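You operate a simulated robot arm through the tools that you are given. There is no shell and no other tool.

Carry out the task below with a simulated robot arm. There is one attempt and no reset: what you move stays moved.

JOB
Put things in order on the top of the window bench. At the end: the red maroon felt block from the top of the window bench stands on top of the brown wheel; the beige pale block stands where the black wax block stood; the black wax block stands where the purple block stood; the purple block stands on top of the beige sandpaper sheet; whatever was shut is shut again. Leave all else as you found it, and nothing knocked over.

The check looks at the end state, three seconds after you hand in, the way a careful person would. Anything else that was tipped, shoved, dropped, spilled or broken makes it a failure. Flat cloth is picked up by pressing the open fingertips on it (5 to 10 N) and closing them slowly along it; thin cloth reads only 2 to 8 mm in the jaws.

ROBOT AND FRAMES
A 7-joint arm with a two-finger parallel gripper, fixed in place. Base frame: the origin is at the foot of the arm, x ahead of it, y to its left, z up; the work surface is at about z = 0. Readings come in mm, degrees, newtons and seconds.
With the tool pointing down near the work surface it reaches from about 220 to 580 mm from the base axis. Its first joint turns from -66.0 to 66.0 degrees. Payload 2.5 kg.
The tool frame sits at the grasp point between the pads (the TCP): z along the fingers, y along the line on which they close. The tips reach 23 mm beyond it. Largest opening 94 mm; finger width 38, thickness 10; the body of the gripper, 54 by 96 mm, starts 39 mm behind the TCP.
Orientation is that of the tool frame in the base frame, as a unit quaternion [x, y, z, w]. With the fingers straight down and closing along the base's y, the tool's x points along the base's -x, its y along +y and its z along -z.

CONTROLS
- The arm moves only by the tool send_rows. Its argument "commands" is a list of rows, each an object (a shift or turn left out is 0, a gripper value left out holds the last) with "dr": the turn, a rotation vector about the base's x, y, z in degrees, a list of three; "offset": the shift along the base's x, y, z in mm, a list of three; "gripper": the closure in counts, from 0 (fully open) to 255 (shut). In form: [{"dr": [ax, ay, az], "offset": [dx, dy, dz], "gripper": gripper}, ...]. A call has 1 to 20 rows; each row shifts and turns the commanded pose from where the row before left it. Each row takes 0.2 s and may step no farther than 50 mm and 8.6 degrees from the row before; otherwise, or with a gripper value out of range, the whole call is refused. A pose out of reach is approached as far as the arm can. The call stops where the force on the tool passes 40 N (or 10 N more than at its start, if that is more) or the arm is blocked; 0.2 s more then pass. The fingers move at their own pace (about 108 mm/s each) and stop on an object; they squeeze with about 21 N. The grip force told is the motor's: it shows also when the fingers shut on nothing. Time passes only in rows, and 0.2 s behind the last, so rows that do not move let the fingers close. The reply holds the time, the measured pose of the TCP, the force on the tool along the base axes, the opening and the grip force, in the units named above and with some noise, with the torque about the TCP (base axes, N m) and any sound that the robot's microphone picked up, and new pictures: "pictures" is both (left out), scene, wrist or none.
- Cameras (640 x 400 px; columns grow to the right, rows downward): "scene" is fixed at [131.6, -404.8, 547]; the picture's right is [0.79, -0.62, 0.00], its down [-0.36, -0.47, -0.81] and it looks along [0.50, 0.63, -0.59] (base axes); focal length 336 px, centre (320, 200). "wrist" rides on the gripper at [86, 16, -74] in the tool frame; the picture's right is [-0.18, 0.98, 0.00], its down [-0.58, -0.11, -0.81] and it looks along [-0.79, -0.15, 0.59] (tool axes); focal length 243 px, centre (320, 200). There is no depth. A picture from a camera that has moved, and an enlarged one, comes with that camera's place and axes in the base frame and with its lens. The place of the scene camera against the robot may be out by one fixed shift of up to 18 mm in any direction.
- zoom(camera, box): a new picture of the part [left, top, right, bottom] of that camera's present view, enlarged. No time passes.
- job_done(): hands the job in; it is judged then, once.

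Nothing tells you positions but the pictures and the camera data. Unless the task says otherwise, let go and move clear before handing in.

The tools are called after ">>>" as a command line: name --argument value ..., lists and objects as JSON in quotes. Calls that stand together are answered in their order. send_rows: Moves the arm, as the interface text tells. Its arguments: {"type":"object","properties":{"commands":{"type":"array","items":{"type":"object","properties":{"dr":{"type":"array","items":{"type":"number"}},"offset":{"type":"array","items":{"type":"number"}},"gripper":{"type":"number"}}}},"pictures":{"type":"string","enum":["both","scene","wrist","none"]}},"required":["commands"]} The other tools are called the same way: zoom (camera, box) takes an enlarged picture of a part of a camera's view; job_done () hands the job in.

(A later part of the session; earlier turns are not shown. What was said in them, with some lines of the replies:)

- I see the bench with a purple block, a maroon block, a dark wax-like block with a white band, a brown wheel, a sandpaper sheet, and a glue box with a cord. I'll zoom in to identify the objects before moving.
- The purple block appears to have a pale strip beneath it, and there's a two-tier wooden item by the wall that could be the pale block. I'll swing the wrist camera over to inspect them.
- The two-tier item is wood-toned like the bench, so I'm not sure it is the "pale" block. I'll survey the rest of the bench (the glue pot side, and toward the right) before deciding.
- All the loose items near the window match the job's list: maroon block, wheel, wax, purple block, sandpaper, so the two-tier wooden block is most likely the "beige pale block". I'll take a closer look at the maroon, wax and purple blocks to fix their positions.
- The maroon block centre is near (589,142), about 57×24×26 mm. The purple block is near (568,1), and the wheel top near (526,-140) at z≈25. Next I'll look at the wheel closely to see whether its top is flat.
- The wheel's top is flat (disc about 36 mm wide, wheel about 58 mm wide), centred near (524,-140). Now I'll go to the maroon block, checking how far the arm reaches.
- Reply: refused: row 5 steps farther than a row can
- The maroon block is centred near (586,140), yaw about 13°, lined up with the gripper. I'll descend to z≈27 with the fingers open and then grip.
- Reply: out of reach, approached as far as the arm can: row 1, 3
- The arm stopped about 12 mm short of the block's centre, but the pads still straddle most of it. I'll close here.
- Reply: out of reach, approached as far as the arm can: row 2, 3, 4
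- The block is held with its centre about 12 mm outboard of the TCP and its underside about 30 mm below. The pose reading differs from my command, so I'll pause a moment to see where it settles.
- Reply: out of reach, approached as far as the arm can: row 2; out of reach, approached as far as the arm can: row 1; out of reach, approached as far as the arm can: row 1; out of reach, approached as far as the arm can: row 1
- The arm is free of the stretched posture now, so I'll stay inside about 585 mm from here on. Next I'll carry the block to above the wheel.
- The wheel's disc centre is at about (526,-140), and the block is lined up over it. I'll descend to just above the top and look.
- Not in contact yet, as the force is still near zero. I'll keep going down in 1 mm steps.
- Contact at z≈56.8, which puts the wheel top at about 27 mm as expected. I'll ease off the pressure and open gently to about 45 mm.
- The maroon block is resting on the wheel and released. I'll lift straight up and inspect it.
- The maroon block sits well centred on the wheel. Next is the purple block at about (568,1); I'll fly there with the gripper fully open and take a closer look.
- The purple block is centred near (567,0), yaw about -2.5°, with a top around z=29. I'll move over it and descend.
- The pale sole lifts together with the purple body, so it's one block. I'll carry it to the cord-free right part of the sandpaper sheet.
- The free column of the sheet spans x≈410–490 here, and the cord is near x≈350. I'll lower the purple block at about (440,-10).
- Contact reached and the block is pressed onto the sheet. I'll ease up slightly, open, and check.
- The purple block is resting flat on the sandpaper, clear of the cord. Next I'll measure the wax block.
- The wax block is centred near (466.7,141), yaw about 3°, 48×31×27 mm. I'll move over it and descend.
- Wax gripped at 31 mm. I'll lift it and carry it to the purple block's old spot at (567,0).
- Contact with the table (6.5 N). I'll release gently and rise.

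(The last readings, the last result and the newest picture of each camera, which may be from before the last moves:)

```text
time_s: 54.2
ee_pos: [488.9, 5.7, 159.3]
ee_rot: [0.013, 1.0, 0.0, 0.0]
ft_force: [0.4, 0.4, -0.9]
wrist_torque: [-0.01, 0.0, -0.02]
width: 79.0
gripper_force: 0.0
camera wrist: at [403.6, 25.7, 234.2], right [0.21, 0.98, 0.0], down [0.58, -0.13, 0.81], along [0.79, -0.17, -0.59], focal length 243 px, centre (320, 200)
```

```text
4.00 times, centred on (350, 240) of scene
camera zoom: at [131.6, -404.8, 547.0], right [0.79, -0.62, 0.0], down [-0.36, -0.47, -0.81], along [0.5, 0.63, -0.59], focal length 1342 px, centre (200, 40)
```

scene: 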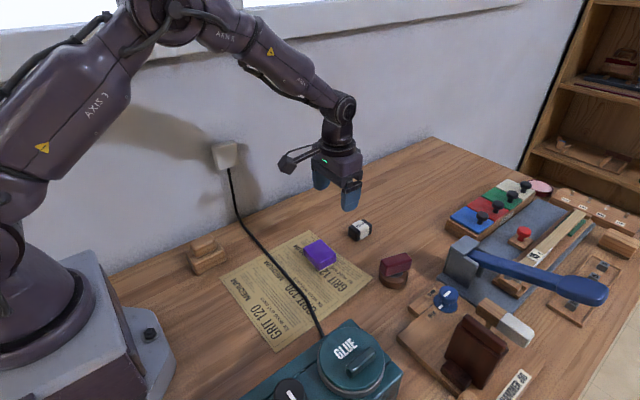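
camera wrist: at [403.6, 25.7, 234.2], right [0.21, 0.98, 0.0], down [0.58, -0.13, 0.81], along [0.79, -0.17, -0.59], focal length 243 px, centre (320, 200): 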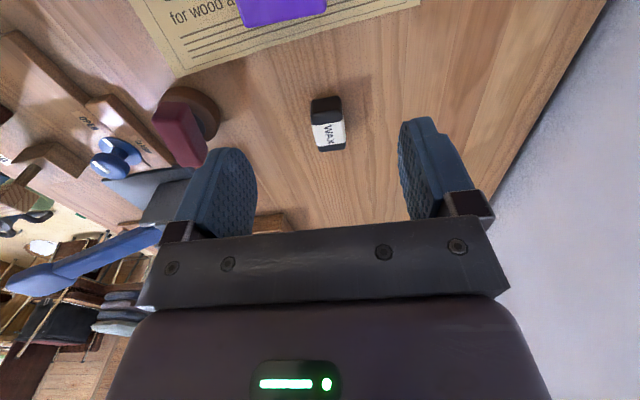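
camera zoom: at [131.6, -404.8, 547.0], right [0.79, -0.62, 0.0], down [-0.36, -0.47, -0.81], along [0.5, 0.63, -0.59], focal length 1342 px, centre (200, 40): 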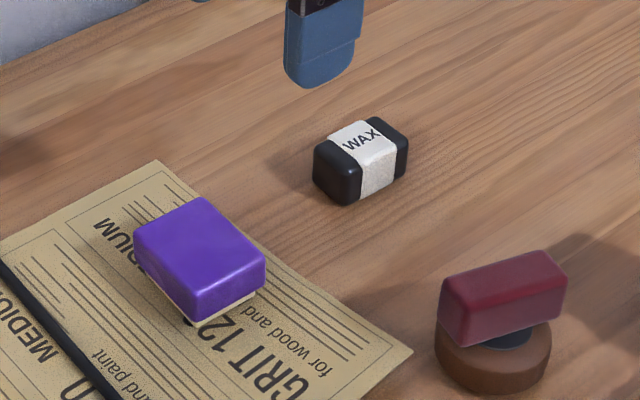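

The wax block now stands where the purple one was. Now I'll go look closely at the two-tier wooden block by the wall.

>>> send_rows --commands '[{"dr": [0, 0, 8.2], "offset": [-21.3, 3, 12], "gripper": 0}, {"dr": [0, 0, 8.2], "offset": [-21.3, 3, 12]}, {"dr": [0, 0, 8.2], "offset": [-21.3, 3, 12]}, {"dr": [0, 0, 8.2], "offset": [-21.3, 3, 12]}, {"dr": [0, 0, 8.2], "offset": [-21.3, 3, 12]}, {"dr": [0, 0, 8.2], "offset": [-21.3, 3, 5]}, {"dr": [0, 0, 8.2], "offset": [-21.3, 3, 5]}, {"dr": [0, 0, 8.2], "offset": [-21.3, 3, 0]}, {"dr": [0, 0, 8.2], "offset": [-21.3, 3, 0]}, {"dr": [0, 0, 8.2], "offset": [-21.3, 3, 0]}, {"dr": [0, 0, 8.2], "offset": [-21, 3, 0]}, {}]'

>>> zoom --camera "wrist" --box '[250, 30, 410, 150]'

>>> zoom --camera "scene" --box '[170, 220, 250, 290]'

```text
time_s: 56.8
ee_pos: [256.0, 38.8, 227.6]
ee_rot: [-0.699, 0.715, -0.001, -0.001]
ft_force: [0.2, -0.2, -0.8]
wrist_torque: [-0.02, 0.02, 0.04]
width: 93.6
gripper_force: 0.1
camera wrist: at [237.7, -47.8, 302.4], right [-0.98, 0.21, 0.0], down [0.12, 0.58, 0.81], along [0.17, 0.79, -0.59], focal length 243 px, centre (320, 200)
```

scene: 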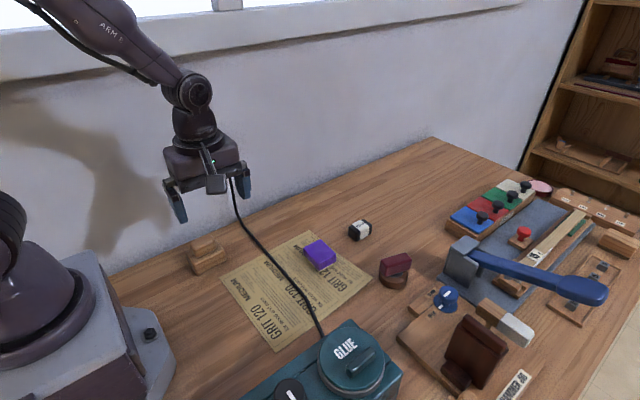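
wrist: 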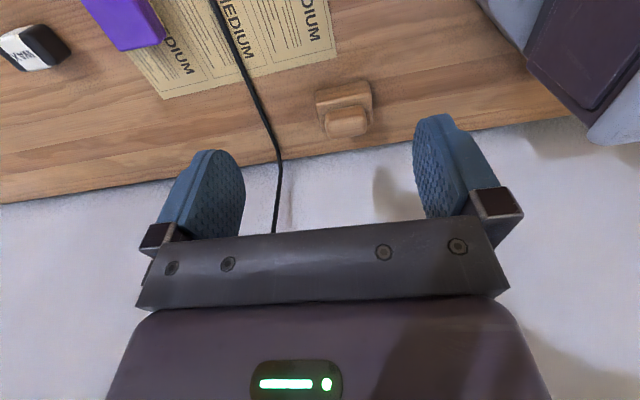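

```text
3.33 times, centred on (330, 90) of wrist
camera zoom: at [237.7, -47.8, 302.4], right [-0.98, 0.21, 0.0], down [0.12, 0.58, 0.81], along [0.17, 0.79, -0.59], focal length 809 px, centre (287, 567)
```

zoom: 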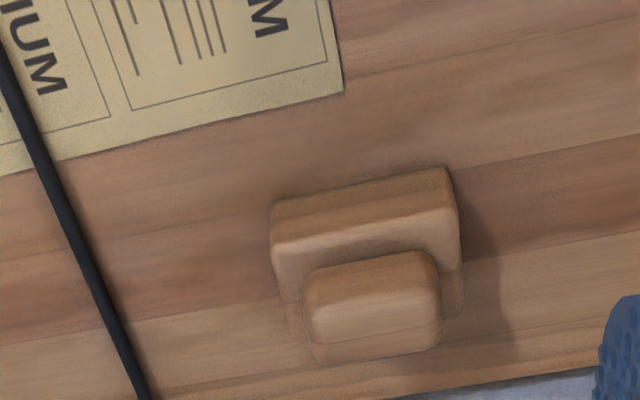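

```text
5.71 times, centred on (210, 255) of scene
camera zoom: at [131.6, -404.8, 547.0], right [0.79, -0.62, 0.0], down [-0.36, -0.47, -0.81], along [0.5, 0.63, -0.59], focal length 1918 px, centre (949, -114)
```

zoom: 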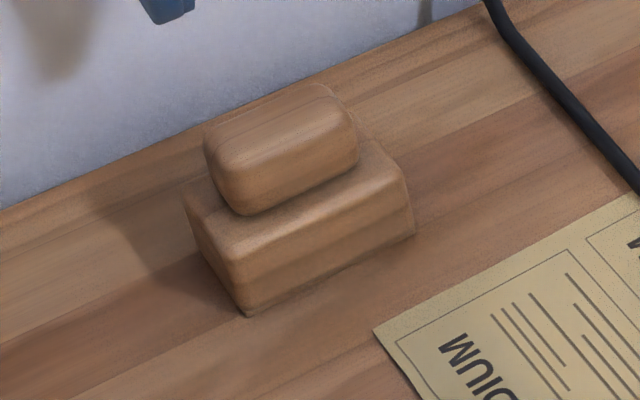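

The row spacing of the slots and the item count make this wooden block the pale block. I need its height profile for a safe grasp, so I'll lower the camera for a flatter viewing angle.

>>> send_rows --commands '[{"offset": [0, -3, -30]}, {"offset": [0, -3, -30]}, {"offset": [0, -3, -30]}, {"offset": [0, -3, -19]}, {}]' --pictures "wrist"

>>> zoom --camera "wrist" --box '[250, 110, 410, 220]'

```text
time_s: 58.0
ee_pos: [256.2, 26.6, 117.3]
ee_rot: [-0.699, 0.715, 0.0, 0.0]
ft_force: [-0.8, -0.2, 0.1]
wrist_torque: [0.02, -0.04, -0.01]
width: 94.1
gripper_force: 0.0
camera wrist: at [237.6, -59.0, 193.0], right [-0.98, 0.21, 0.0], down [0.12, 0.58, 0.81], along [0.17, 0.79, -0.59], focal length 243 px, centre (320, 200)
```

wrist: 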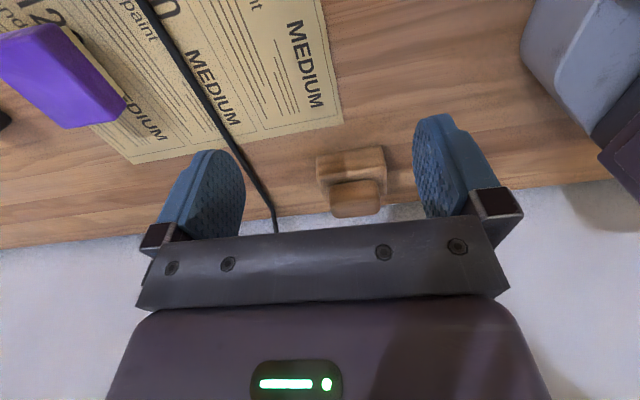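

```text
3.64 times, centred on (330, 165) of wrist
camera zoom: at [237.6, -59.0, 193.0], right [-0.98, 0.21, 0.0], down [0.12, 0.58, 0.81], along [0.17, 0.79, -0.59], focal length 882 px, centre (284, 327)
```

zoom: 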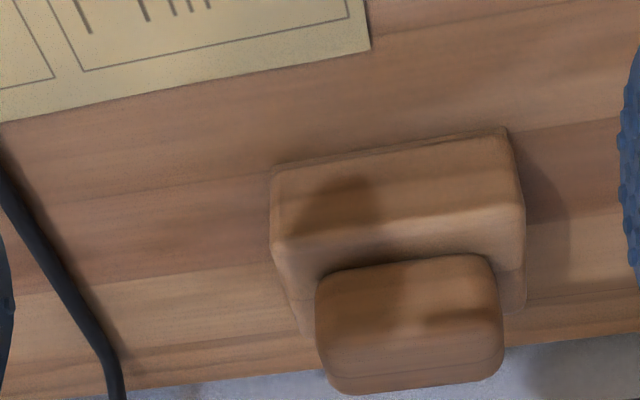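

The block has a 68×43×28 mm base with a handle about 48×20 mm on top, up to z≈62, centred near (246,141). I'll rise, turn the gripper so it closes across the handle (along y), and position above it.

>>> send_rows --commands '[{"offset": [0, 0, 40]}, {"offset": [0, 0, 30], "dr": [0, 0, -4]}, {"dr": [0, 0, -8.3], "offset": [0, 10, 0]}, {"dr": [0, 0, -8.3], "offset": [0, 10, 0]}, {"dr": [0, 0, -8.3], "offset": [0, 10, 0]}, {"dr": [0, 0, -8.3], "offset": [0, 10, 0]}, {"dr": [0, 0, -8.3], "offset": [0, 10, 0]}, {"dr": [0, 0, -8.3], "offset": [0, 10, 0]}, {"dr": [0, 0, -8.3], "offset": [-2, 10, 0]}, {"dr": [0, 0, -8.3], "offset": [-2, 10, 0]}, {"dr": [0, 0, -8.3], "offset": [-2, 10, 0]}, {"dr": [0, 0, -7], "offset": [-2, 12, 0]}, {"offset": [-2, 12, 0]}, {}]'

```text
time_s: 61.0
ee_pos: [245.7, 139.7, 188.2]
ee_rot: [-0.024, 1.0, 0.0, 0.001]
ft_force: [0.8, 0.9, -0.6]
wrist_torque: [-0.01, 0.01, 0.01]
width: 94.0
gripper_force: 0.1
camera wrist: at [159.2, 152.4, 263.4], right [0.14, 0.99, 0.0], down [0.59, -0.08, 0.81], along [0.8, -0.11, -0.59], focal length 243 px, centre (320, 200)
```

scene: 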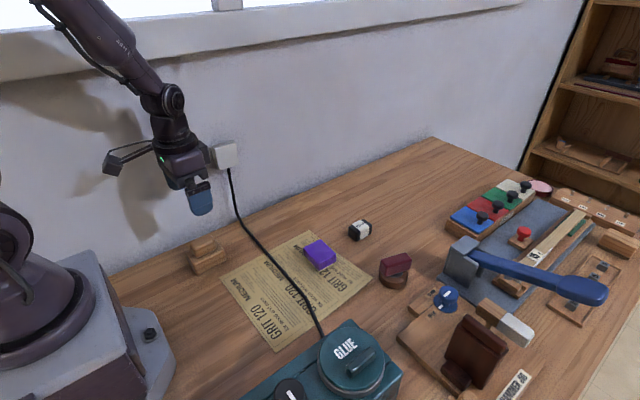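
wrist: 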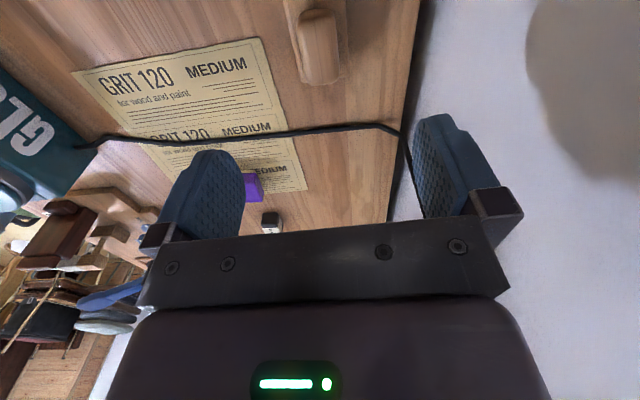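

>>> zoom --camera "wrist" --box '[260, 0, 400, 100]'

```text
4.00 times, centred on (330, 50) of wrist
camera zoom: at [159.2, 152.4, 263.4], right [0.14, 0.99, 0.0], down [0.59, -0.08, 0.81], along [0.8, -0.11, -0.59], focal length 970 px, centre (280, 800)
```

zoom: 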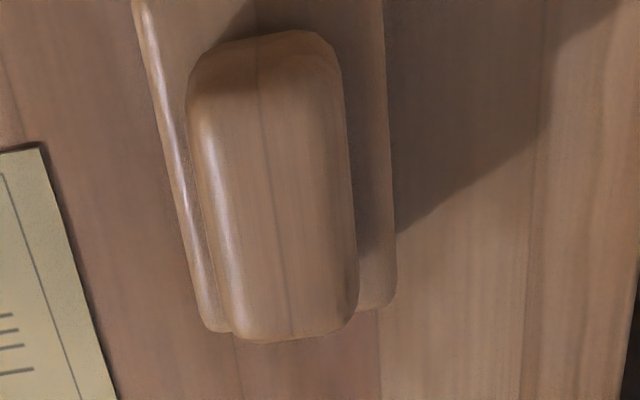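

The handle is centred under the gripper, about 26 mm wide. I'll descend in two stages.

>>> send_rows --commands '[{"offset": [0, 1, -35]}, {"offset": [0, 0, -35]}, {"offset": [0, 0, -30]}, {"offset": [0, 0, -13]}, {}]'

>>> zoom --camera "scene" --box '[140, 180, 270, 290]'

```text
time_s: 62.2
ee_pos: [245.7, 141.2, 77.4]
ee_rot: [-0.025, 1.0, 0.0, 0.001]
ft_force: [-0.1, -0.6, 0.0]
wrist_torque: [0.0, -0.01, -0.03]
width: 94.0
gripper_force: 0.0
camera wrist: at [160.0, 153.3, 150.8], right [0.13, 0.99, 0.0], down [0.59, -0.08, 0.81], along [0.8, -0.11, -0.59], focal length 243 px, centre (320, 200)
```

scene: 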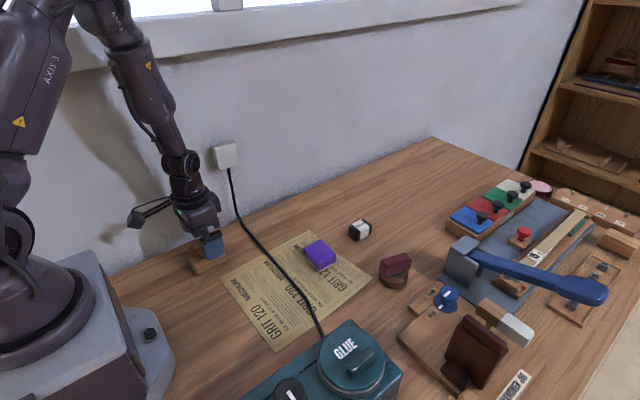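
wrist: 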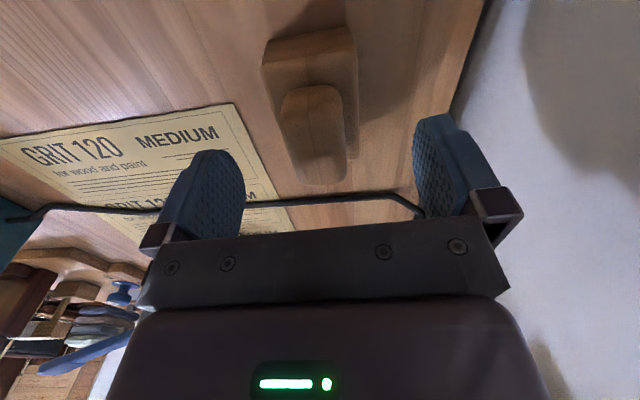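

```text
3.64 times, centred on (205, 235) of scene
camera zoom: at [131.6, -404.8, 547.0], right [0.79, -0.62, 0.0], down [-0.36, -0.47, -0.81], along [0.5, 0.63, -0.59], focal length 1220 px, centre (738, 73)
```

zoom: 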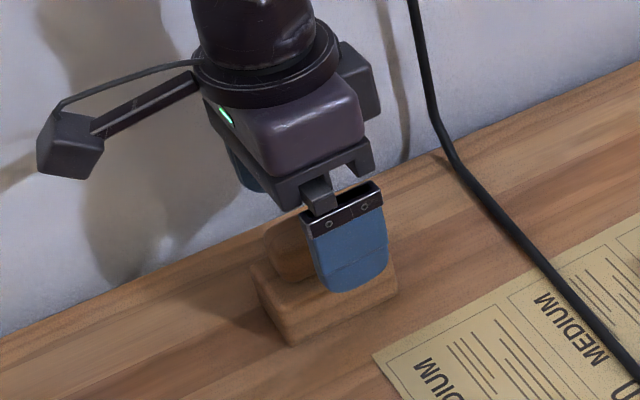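

>>> send_rows --commands '[{"offset": [0, 0, -12]}, {"offset": [0, 0, -8]}, {}]' --pictures "wrist"

>>> send_rows --commands '[{"gripper": 110}, {"gripper": 165}, {"gripper": 255}, {"gripper": 255}]' --pictures "wrist"

```text
time_s: 63.0
ee_pos: [247.1, 141.4, 56.8]
ee_rot: [-0.026, 1.0, 0.0, 0.0]
ft_force: [-0.9, 0.7, 0.4]
wrist_torque: [-0.01, -0.01, -0.01]
width: 94.0
gripper_force: 0.0
camera wrist: at [159.8, 152.9, 130.6], right [0.13, 0.99, 0.0], down [0.59, -0.08, 0.81], along [0.8, -0.11, -0.59], focal length 243 px, centre (320, 200)
```

wrist: 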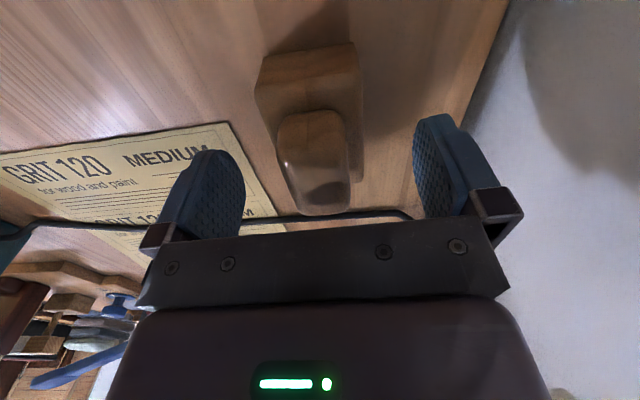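

```text
time_s: 64.0
ee_pos: [247.5, 140.3, 56.4]
ee_rot: [-0.026, 1.0, 0.001, 0.001]
ft_force: [-0.2, -0.7, -0.8]
wrist_torque: [-0.06, 0.05, -0.01]
width: 47.4
gripper_force: 21.0
camera wrist: at [159.8, 152.9, 130.7], right [0.13, 0.99, 0.0], down [0.59, -0.08, 0.81], along [0.8, -0.11, -0.59], focal length 243 px, centre (320, 200)
```

wrist: 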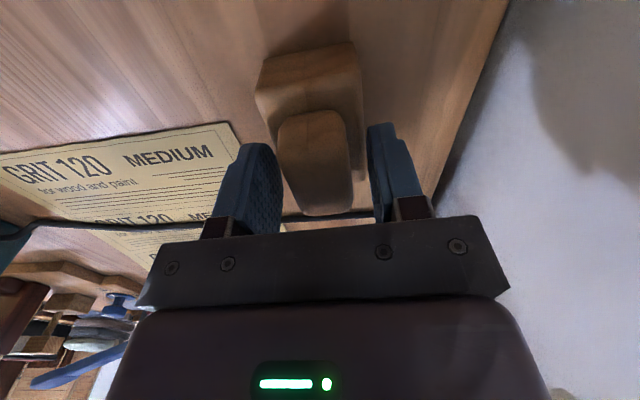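

The fingers closed on 47 mm, so the tips are touching the upper rim of the base rather than the handle. I'll reopen, go 14 mm lower, and grip the base body properly.

>>> send_rows --commands '[{"gripper": 110}, {"gripper": 80}, {}, {"offset": [0, 0, -5]}, {"offset": [0, 0, -5]}, {"offset": [0, 0, -4]}, {}]' --pictures "wrist"

>>> zoom --camera "scene" --box '[140, 180, 270, 290]'

```text
time_s: 65.6
ee_pos: [247.9, 139.4, 42.4]
ee_rot: [-0.025, 1.0, 0.0, -0.001]
ft_force: [0.3, -0.1, -0.8]
wrist_torque: [0.03, -0.01, 0.02]
width: 64.7
gripper_force: 0.0
camera wrist: at [159.8, 152.3, 117.3], right [0.13, 0.99, 0.0], down [0.59, -0.08, 0.81], along [0.8, -0.11, -0.59], focal length 243 px, centre (320, 200)
```

wrist: 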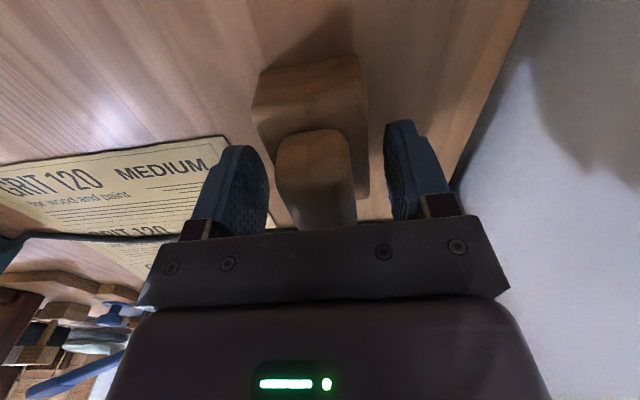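

```text
3.64 times, centred on (205, 235) of scene
camera zoom: at [131.6, -404.8, 547.0], right [0.79, -0.62, 0.0], down [-0.36, -0.47, -0.81], along [0.5, 0.63, -0.59], focal length 1220 px, centre (738, 73)
```

zoom: 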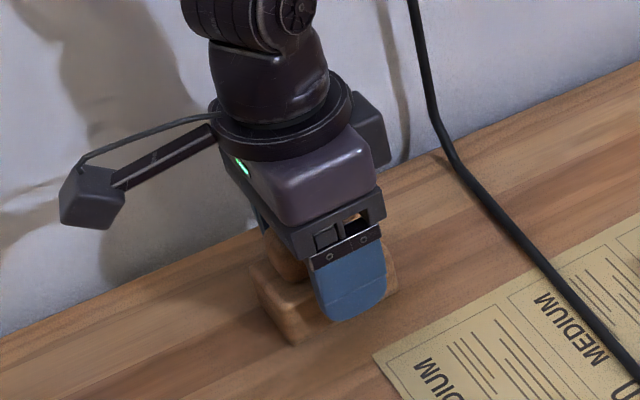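

>>> send_rows --commands '[{"gripper": 110}, {"gripper": 125}, {"gripper": 255}, {"gripper": 255}]' --pictures "none"

>>> send_rows --commands '[{"offset": [0, 0, 6]}, {"offset": [0, 0, 9]}, {}]'

>>> zoom --camera "scene" --box '[140, 180, 270, 290]'

```text
time_s: 66.6
ee_pos: [247.5, 140.4, 42.7]
ee_rot: [-0.025, 1.0, 0.001, 0.0]
ft_force: [0.8, 2.1, -1.5]
wrist_torque: [0.07, 0.11, -0.04]
width: 47.8
gripper_force: 20.9
```

```text
time_s: 67.4
ee_pos: [247.3, 141.3, 57.3]
ee_rot: [-0.025, 1.0, 0.0, 0.001]
ft_force: [-0.2, 0.2, -2.8]
wrist_torque: [-0.01, -0.01, -0.01]
width: 47.3
gripper_force: 20.8
camera wrist: at [158.8, 152.6, 132.1], right [0.13, 0.99, 0.0], down [0.59, -0.08, 0.81], along [0.8, -0.11, -0.59], focal length 243 px, centre (320, 200)
```

scene: 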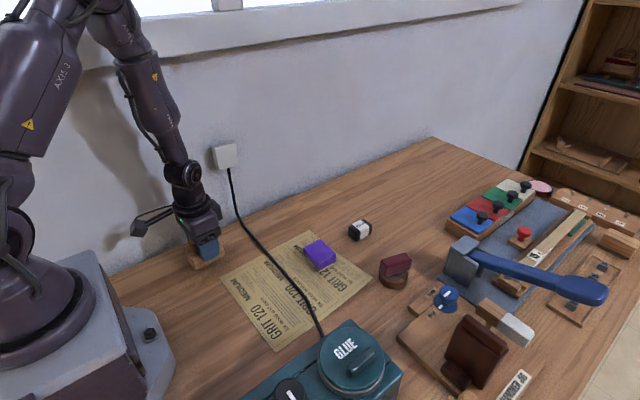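
wrist: 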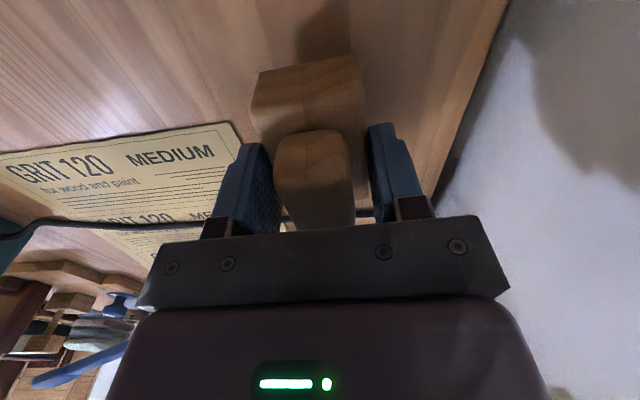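

```text
3.64 times, centred on (205, 235) of scene
camera zoom: at [131.6, -404.8, 547.0], right [0.79, -0.62, 0.0], down [-0.36, -0.47, -0.81], along [0.5, 0.63, -0.59], focal length 1220 px, centre (738, 73)
```

zoom: 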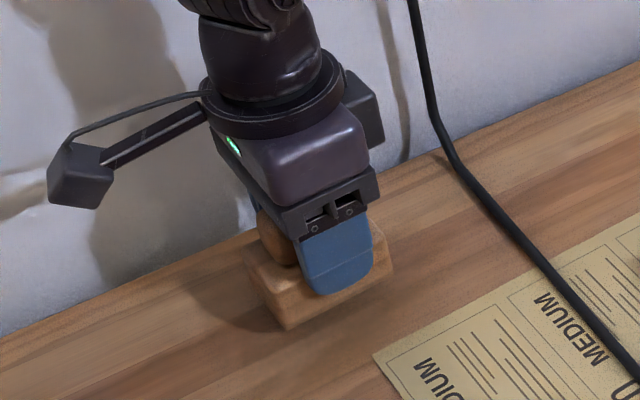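

The whole piece lifts as one body, and in the light it is clearly pale tan. I'll carry it high over the cord to the wax block's former place at (467,141).

>>> send_rows --commands '[{"offset": [0, 0, 30]}, {"offset": [0, -5, 40]}, {"offset": [5, -15, 40]}, {"offset": [30, -10, 5]}, {"offset": [32, 0, 0]}, {"offset": [32, 0, 0]}, {"offset": [32, 0, 0]}, {"offset": [32, 0, 0]}, {"offset": [32, 10, 0]}, {"offset": [26, 20, 0]}, {}]'

```text
time_s: 69.8
ee_pos: [469.5, 140.3, 173.6]
ee_rot: [-0.026, 1.0, -0.001, 0.001]
ft_force: [-0.8, 0.0, -2.7]
wrist_torque: [0.01, -0.02, 0.02]
width: 47.6
gripper_force: 20.9
camera wrist: at [381.5, 153.3, 248.1], right [0.13, 0.99, 0.0], down [0.59, -0.08, 0.81], along [0.8, -0.11, -0.59], focal length 243 px, centre (320, 200)
```

scene: 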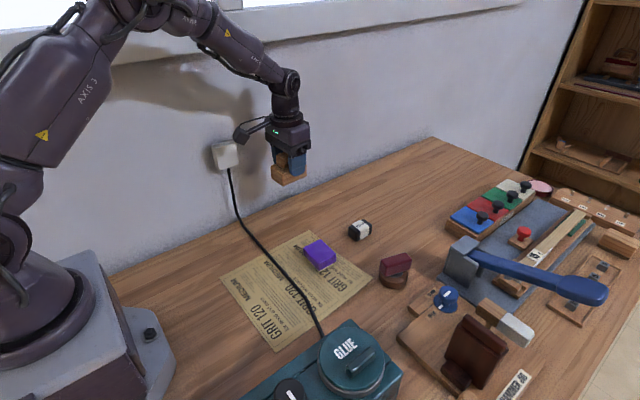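
wrist: 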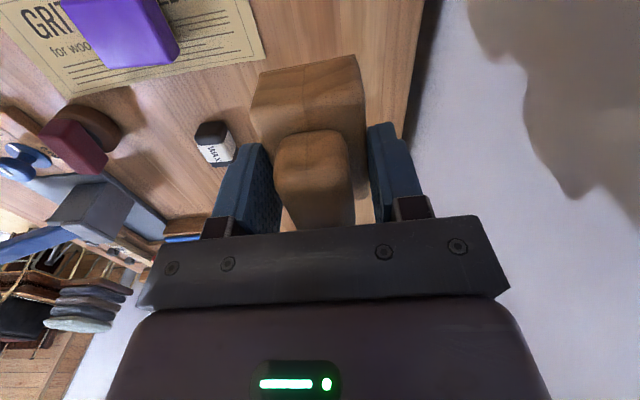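

>>> send_rows --commands '[{"offset": [-1, 0.5, -40]}, {"offset": [0, 0, -40]}, {"offset": [0, 0, -30]}, {"offset": [0, 0, -15]}, {}]' --pictures "scene"

>>> zoom --camera "scene" --box '[250, 160, 350, 250]'

>>> send_rows --commands '[{"offset": [0, 0, -3]}, {}]' --pictures "none"

>>> send_rows --commands '[{"offset": [0, 0, -1]}, {}]' --pictures "none"

```text
time_s: 71.0
ee_pos: [466.3, 142.1, 48.0]
ee_rot: [-0.025, 1.0, 0.0, 0.0]
ft_force: [-0.8, 0.2, -2.3]
wrist_torque: [-0.01, 0.02, -0.03]
width: 47.6
gripper_force: 21.3
```

scene: 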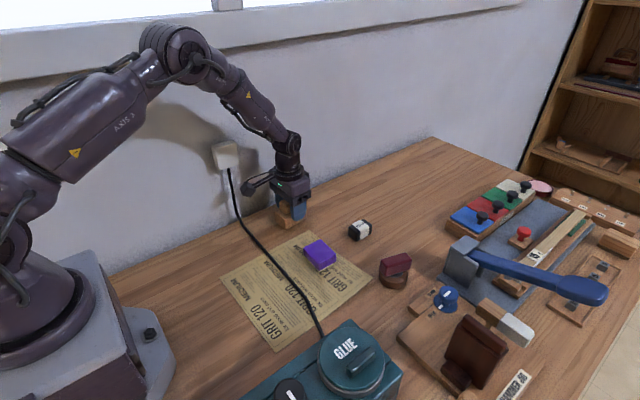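

```text
4.44 times, centred on (300, 205) of scene
camera zoom: at [131.6, -404.8, 547.0], right [0.79, -0.62, 0.0], down [-0.36, -0.47, -0.81], along [0.5, 0.63, -0.59], focal length 1491 px, centre (409, 178)
```

zoom: 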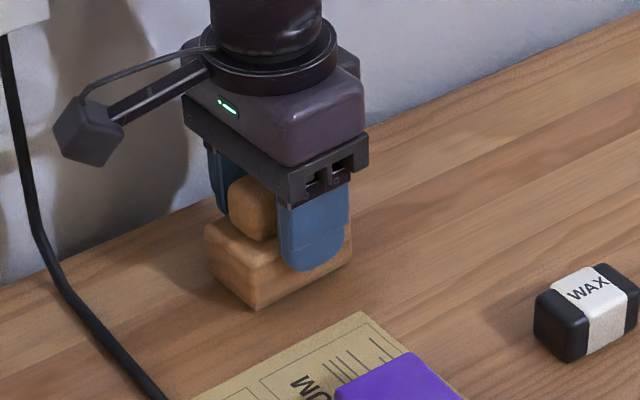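

```text
time_s: 71.6
ee_pos: [467.3, 140.6, 44.5]
ee_rot: [-0.025, 1.0, -0.001, 0.0]
ft_force: [-0.6, 0.0, -2.3]
wrist_torque: [-0.02, -0.01, -0.02]
width: 47.8
gripper_force: 20.9
```

```text
time_s: 72.2
ee_pos: [467.5, 143.2, 43.0]
ee_rot: [-0.026, 1.0, 0.0, 0.0]
ft_force: [-0.6, -0.5, -1.7]
wrist_torque: [-0.02, 0.0, 0.01]
width: 47.6
gripper_force: 20.8
```

>>> send_rows --commands '[{"offset": [0, 0, -0.8]}, {}]' --pictures "none"

>>> send_rows --commands '[{"offset": [0, 0, -0.7]}, {}]' --pictures "none"

```text
time_s: 72.8
ee_pos: [467.7, 143.2, 43.2]
ee_rot: [-0.025, 1.0, 0.0, 0.0]
ft_force: [-0.4, 0.6, -2.3]
wrist_torque: [0.0, 0.01, 0.01]
width: 47.6
gripper_force: 21.2
```

```text
time_s: 73.4
ee_pos: [467.1, 141.4, 42.2]
ee_rot: [-0.026, 1.0, -0.001, 0.0]
ft_force: [0.7, -0.2, -2.2]
wrist_torque: [0.05, 0.02, 0.02]
width: 47.5
gripper_force: 20.9
```

>>> send_rows --commands '[{"offset": [0, 0, -0.7]}, {}]' --pictures "none"

>>> send_rows --commands '[{"offset": [0, 0, -0.7]}, {}]' --pictures "none"

```text
time_s: 74.0
ee_pos: [468.2, 142.4, 41.3]
ee_rot: [-0.025, 1.0, 0.0, 0.0]
ft_force: [-7.5, -2.5, 14.6]
wrist_torque: [-0.02, 0.31, 0.02]
width: 47.8
gripper_force: 21.1
```

```text
time_s: 74.6
ee_pos: [467.9, 142.4, 42.5]
ee_rot: [-0.026, 1.0, 0.0, 0.002]
ft_force: [-3.1, -2.1, 19.3]
wrist_torque: [-0.04, 0.1, 0.03]
width: 47.8
gripper_force: 20.7
```

The block is on the table. I'll relieve the pressure, open, and rise straight up.

>>> send_rows --commands '[{"offset": [0, 0, 0.8]}, {"gripper": 120}, {"gripper": 110}, {"gripper": 95}, {"gripper": 70}, {}, {"offset": [0, 0, 10]}, {"offset": [0, 0, 20]}, {"offset": [0, 0, 30]}, {"offset": [0, 0, 40]}, {"offset": [-30, 0, 30]}, {"offset": [-30, 0, 10]}, {}]'

>>> zoom --camera "scene" --box '[250, 180, 410, 290]'

>>> zoom --camera "wrist" --box '[250, 50, 410, 170]'

```text
time_s: 77.4
ee_pos: [406.1, 141.6, 181.0]
ee_rot: [-0.025, 1.0, 0.0, -0.001]
ft_force: [-0.1, 0.1, -0.5]
wrist_torque: [0.07, -0.02, 0.0]
width: 68.1
gripper_force: 0.1
camera wrist: at [318.4, 154.3, 255.9], right [0.13, 0.99, 0.0], down [0.59, -0.08, 0.81], along [0.8, -0.11, -0.59], focal length 243 px, centre (320, 200)
```

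scene: 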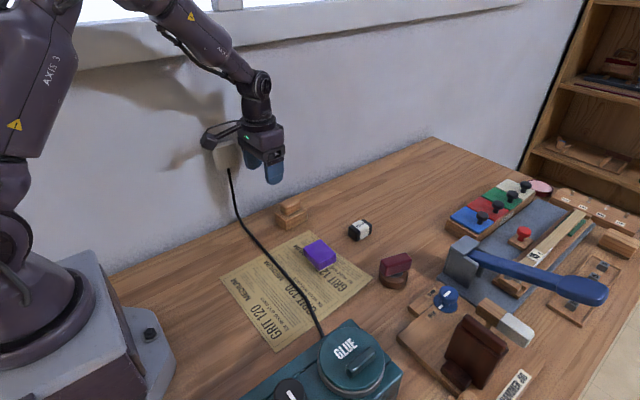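
wrist: 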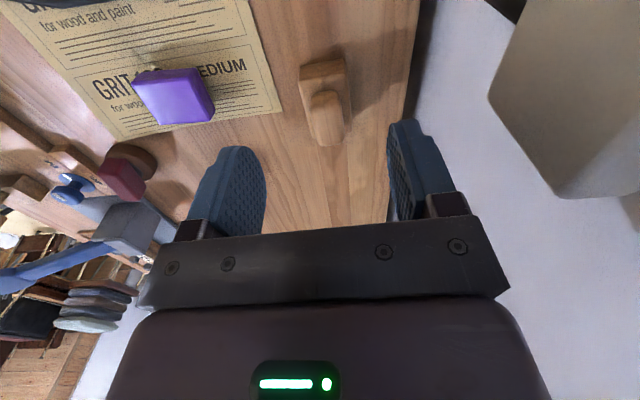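

```text
3.64 times, centred on (330, 235) of scene
camera zoom: at [131.6, -404.8, 547.0], right [0.79, -0.62, 0.0], down [-0.36, -0.47, -0.81], along [0.5, 0.63, -0.59], focal length 1220 px, centre (284, 73)
```

zoom: 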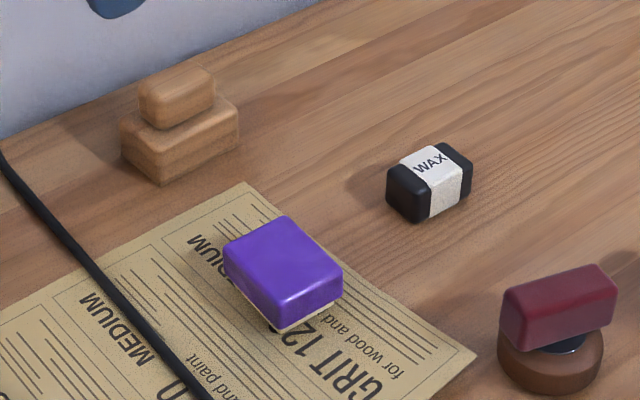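

```text
3.33 times, centred on (330, 110) of wrist
camera zoom: at [318.4, 154.3, 255.9], right [0.13, 0.99, 0.0], down [0.59, -0.08, 0.81], along [0.8, -0.11, -0.59], focal length 809 px, centre (287, 500)
```

zoom: 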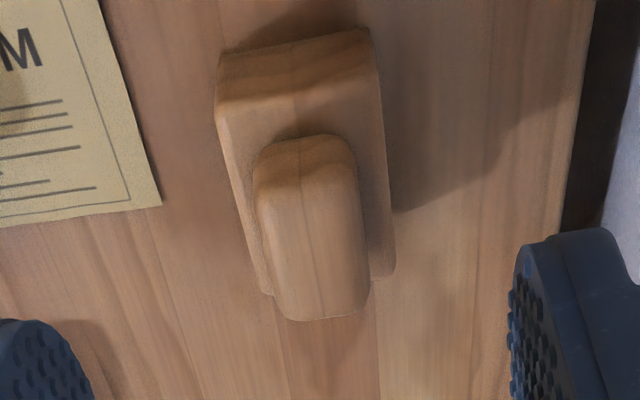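

The pale block now stands in the wax block's place. I'll double-check the purple block, since something shows near its edge.

>>> zoom --camera "wrist" --box '[110, 40, 230, 140]'

>>> zoom --camera "scene" --box '[290, 225, 350, 285]'

```text
4.00 times, centred on (170, 90) of wrist
camera zoom: at [318.4, 154.3, 255.9], right [0.13, 0.99, 0.0], down [0.59, -0.08, 0.81], along [0.8, -0.11, -0.59], focal length 970 px, centre (920, 640)
```

zoom: 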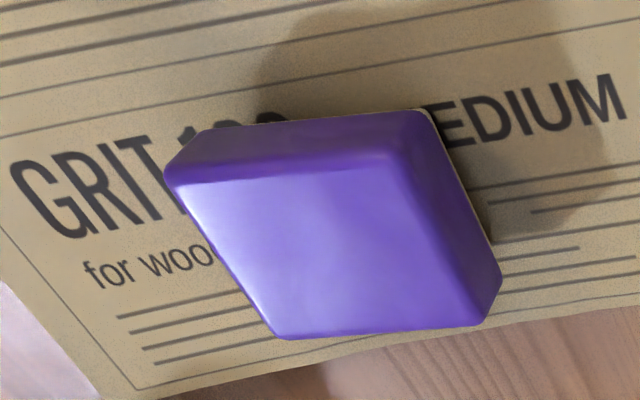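

```text
6.67 times, centred on (320, 255) of scene
camera zoom: at [131.6, -404.8, 547.0], right [0.79, -0.62, 0.0], down [-0.36, -0.47, -0.81], along [0.5, 0.63, -0.59], focal length 2237 px, centre (320, -167)
```

zoom: 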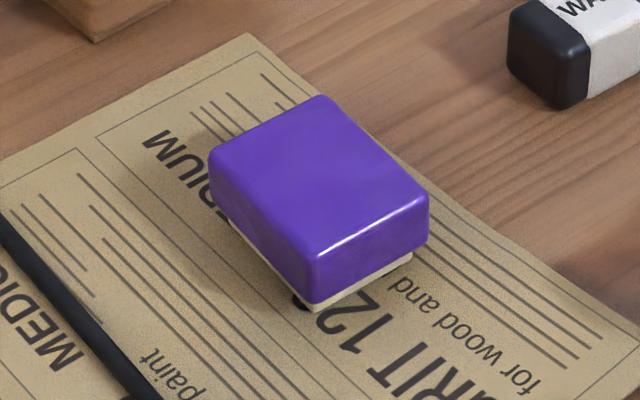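

Those were only printed letters; the purple block is flat on the sheet. Everything was placed as required and nothing shut was ever opened. I'll move the arm back to a clear neutral pose and do a final check.

>>> send_rows --commands '[{"offset": [5, -25, 20]}, {"offset": [5, -30, 25]}, {"offset": [5, -30, 25]}, {"offset": [5, -30, 25]}, {"offset": [5, -20, 25]}, {}, {}]'

>>> zoom --camera "scene" --box '[200, 170, 440, 320]'

>>> zoom --camera "scene" --box '[400, 160, 640, 400]'

```text
time_s: 79.0
ee_pos: [432.5, 6.5, 303.1]
ee_rot: [-0.026, 1.0, 0.0, 0.0]
ft_force: [-0.8, 0.0, -0.3]
wrist_torque: [0.0, 0.0, 0.02]
width: 68.1
gripper_force: 0.0
camera wrist: at [346.0, 17.1, 378.1], right [0.13, 0.99, 0.0], down [0.59, -0.08, 0.81], along [0.8, -0.11, -0.59], focal length 243 px, centre (320, 200)
```

scene: 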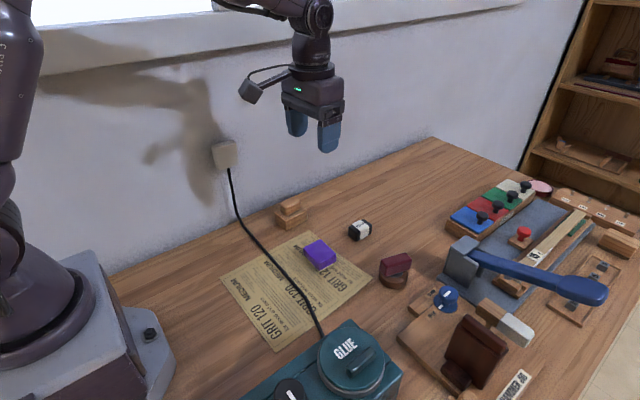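
wrist: 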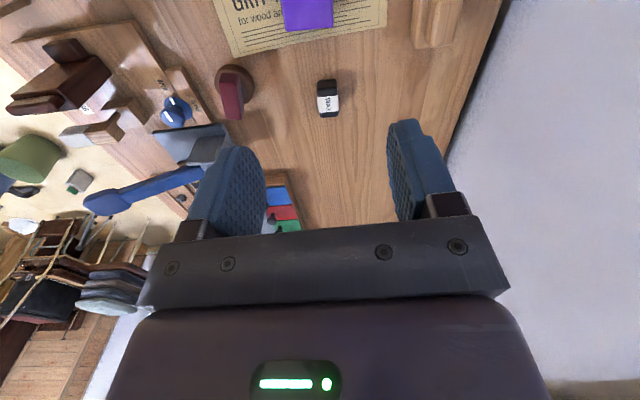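

```text
2.67 times, centred on (320, 245) of scene
camera zoom: at [131.6, -404.8, 547.0], right [0.79, -0.62, 0.0], down [-0.36, -0.47, -0.81], along [0.5, 0.63, -0.59], focal length 895 px, centre (320, 80)
```

zoom: 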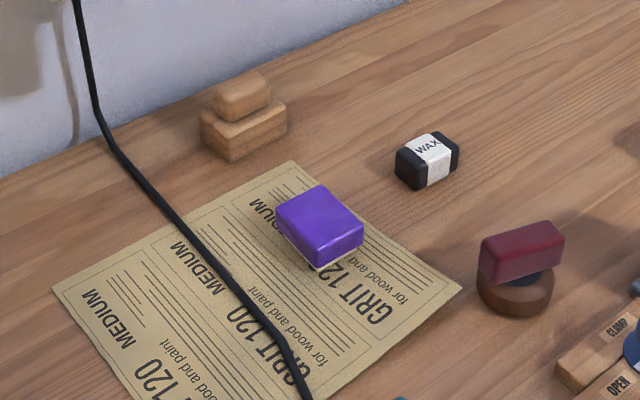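

```text
1.67 times, centred on (520, 280) of scene
camera zoom: at [131.6, -404.8, 547.0], right [0.79, -0.62, 0.0], down [-0.36, -0.47, -0.81], along [0.5, 0.63, -0.59], focal length 559 px, centre (-13, 67)
```

zoom: 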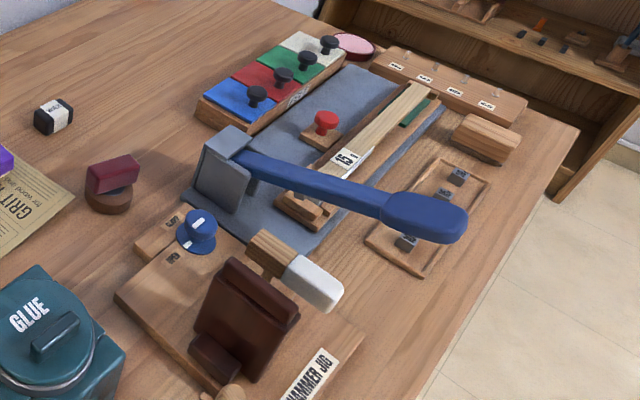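

Everything is where the job wants it: maroon block on the wheel, pale block at the old wax spot, wax at the old purple spot, and purple on the sandpaper. The sheet, cord and other items look undisturbed and the gripper is empty and clear, so I'm handing in.

>>> job_done

```text
The job is handed in.
```

I've handed the job in with all four blocks moved. In the last pictures nothing had tipped over and the arm was clear, but no result has come back yet.

| Item | Where it is now |
|---|---|
| Red maroon felt block | Centred on top of the brown wheel |
| Purple block | Flat on the beige sandpaper sheet, clear of the cord |
| Black wax block | Where the purple block stood |
| Beige pale block | Where the black wax block stood |

- **Which block was the pale one:** nothing was labelled "pale", so I took it to be the two-tier wooden block by the wall. It was the only loose block left, and it lifted as one solid piece.
- **Shut things:** I didn't open anything, so the glue pot and the other containers are as they were.
- **Accuracy:** I placed the blocks by camera measurement, so the two swapped blocks should be within a few millimetres of the original spots.
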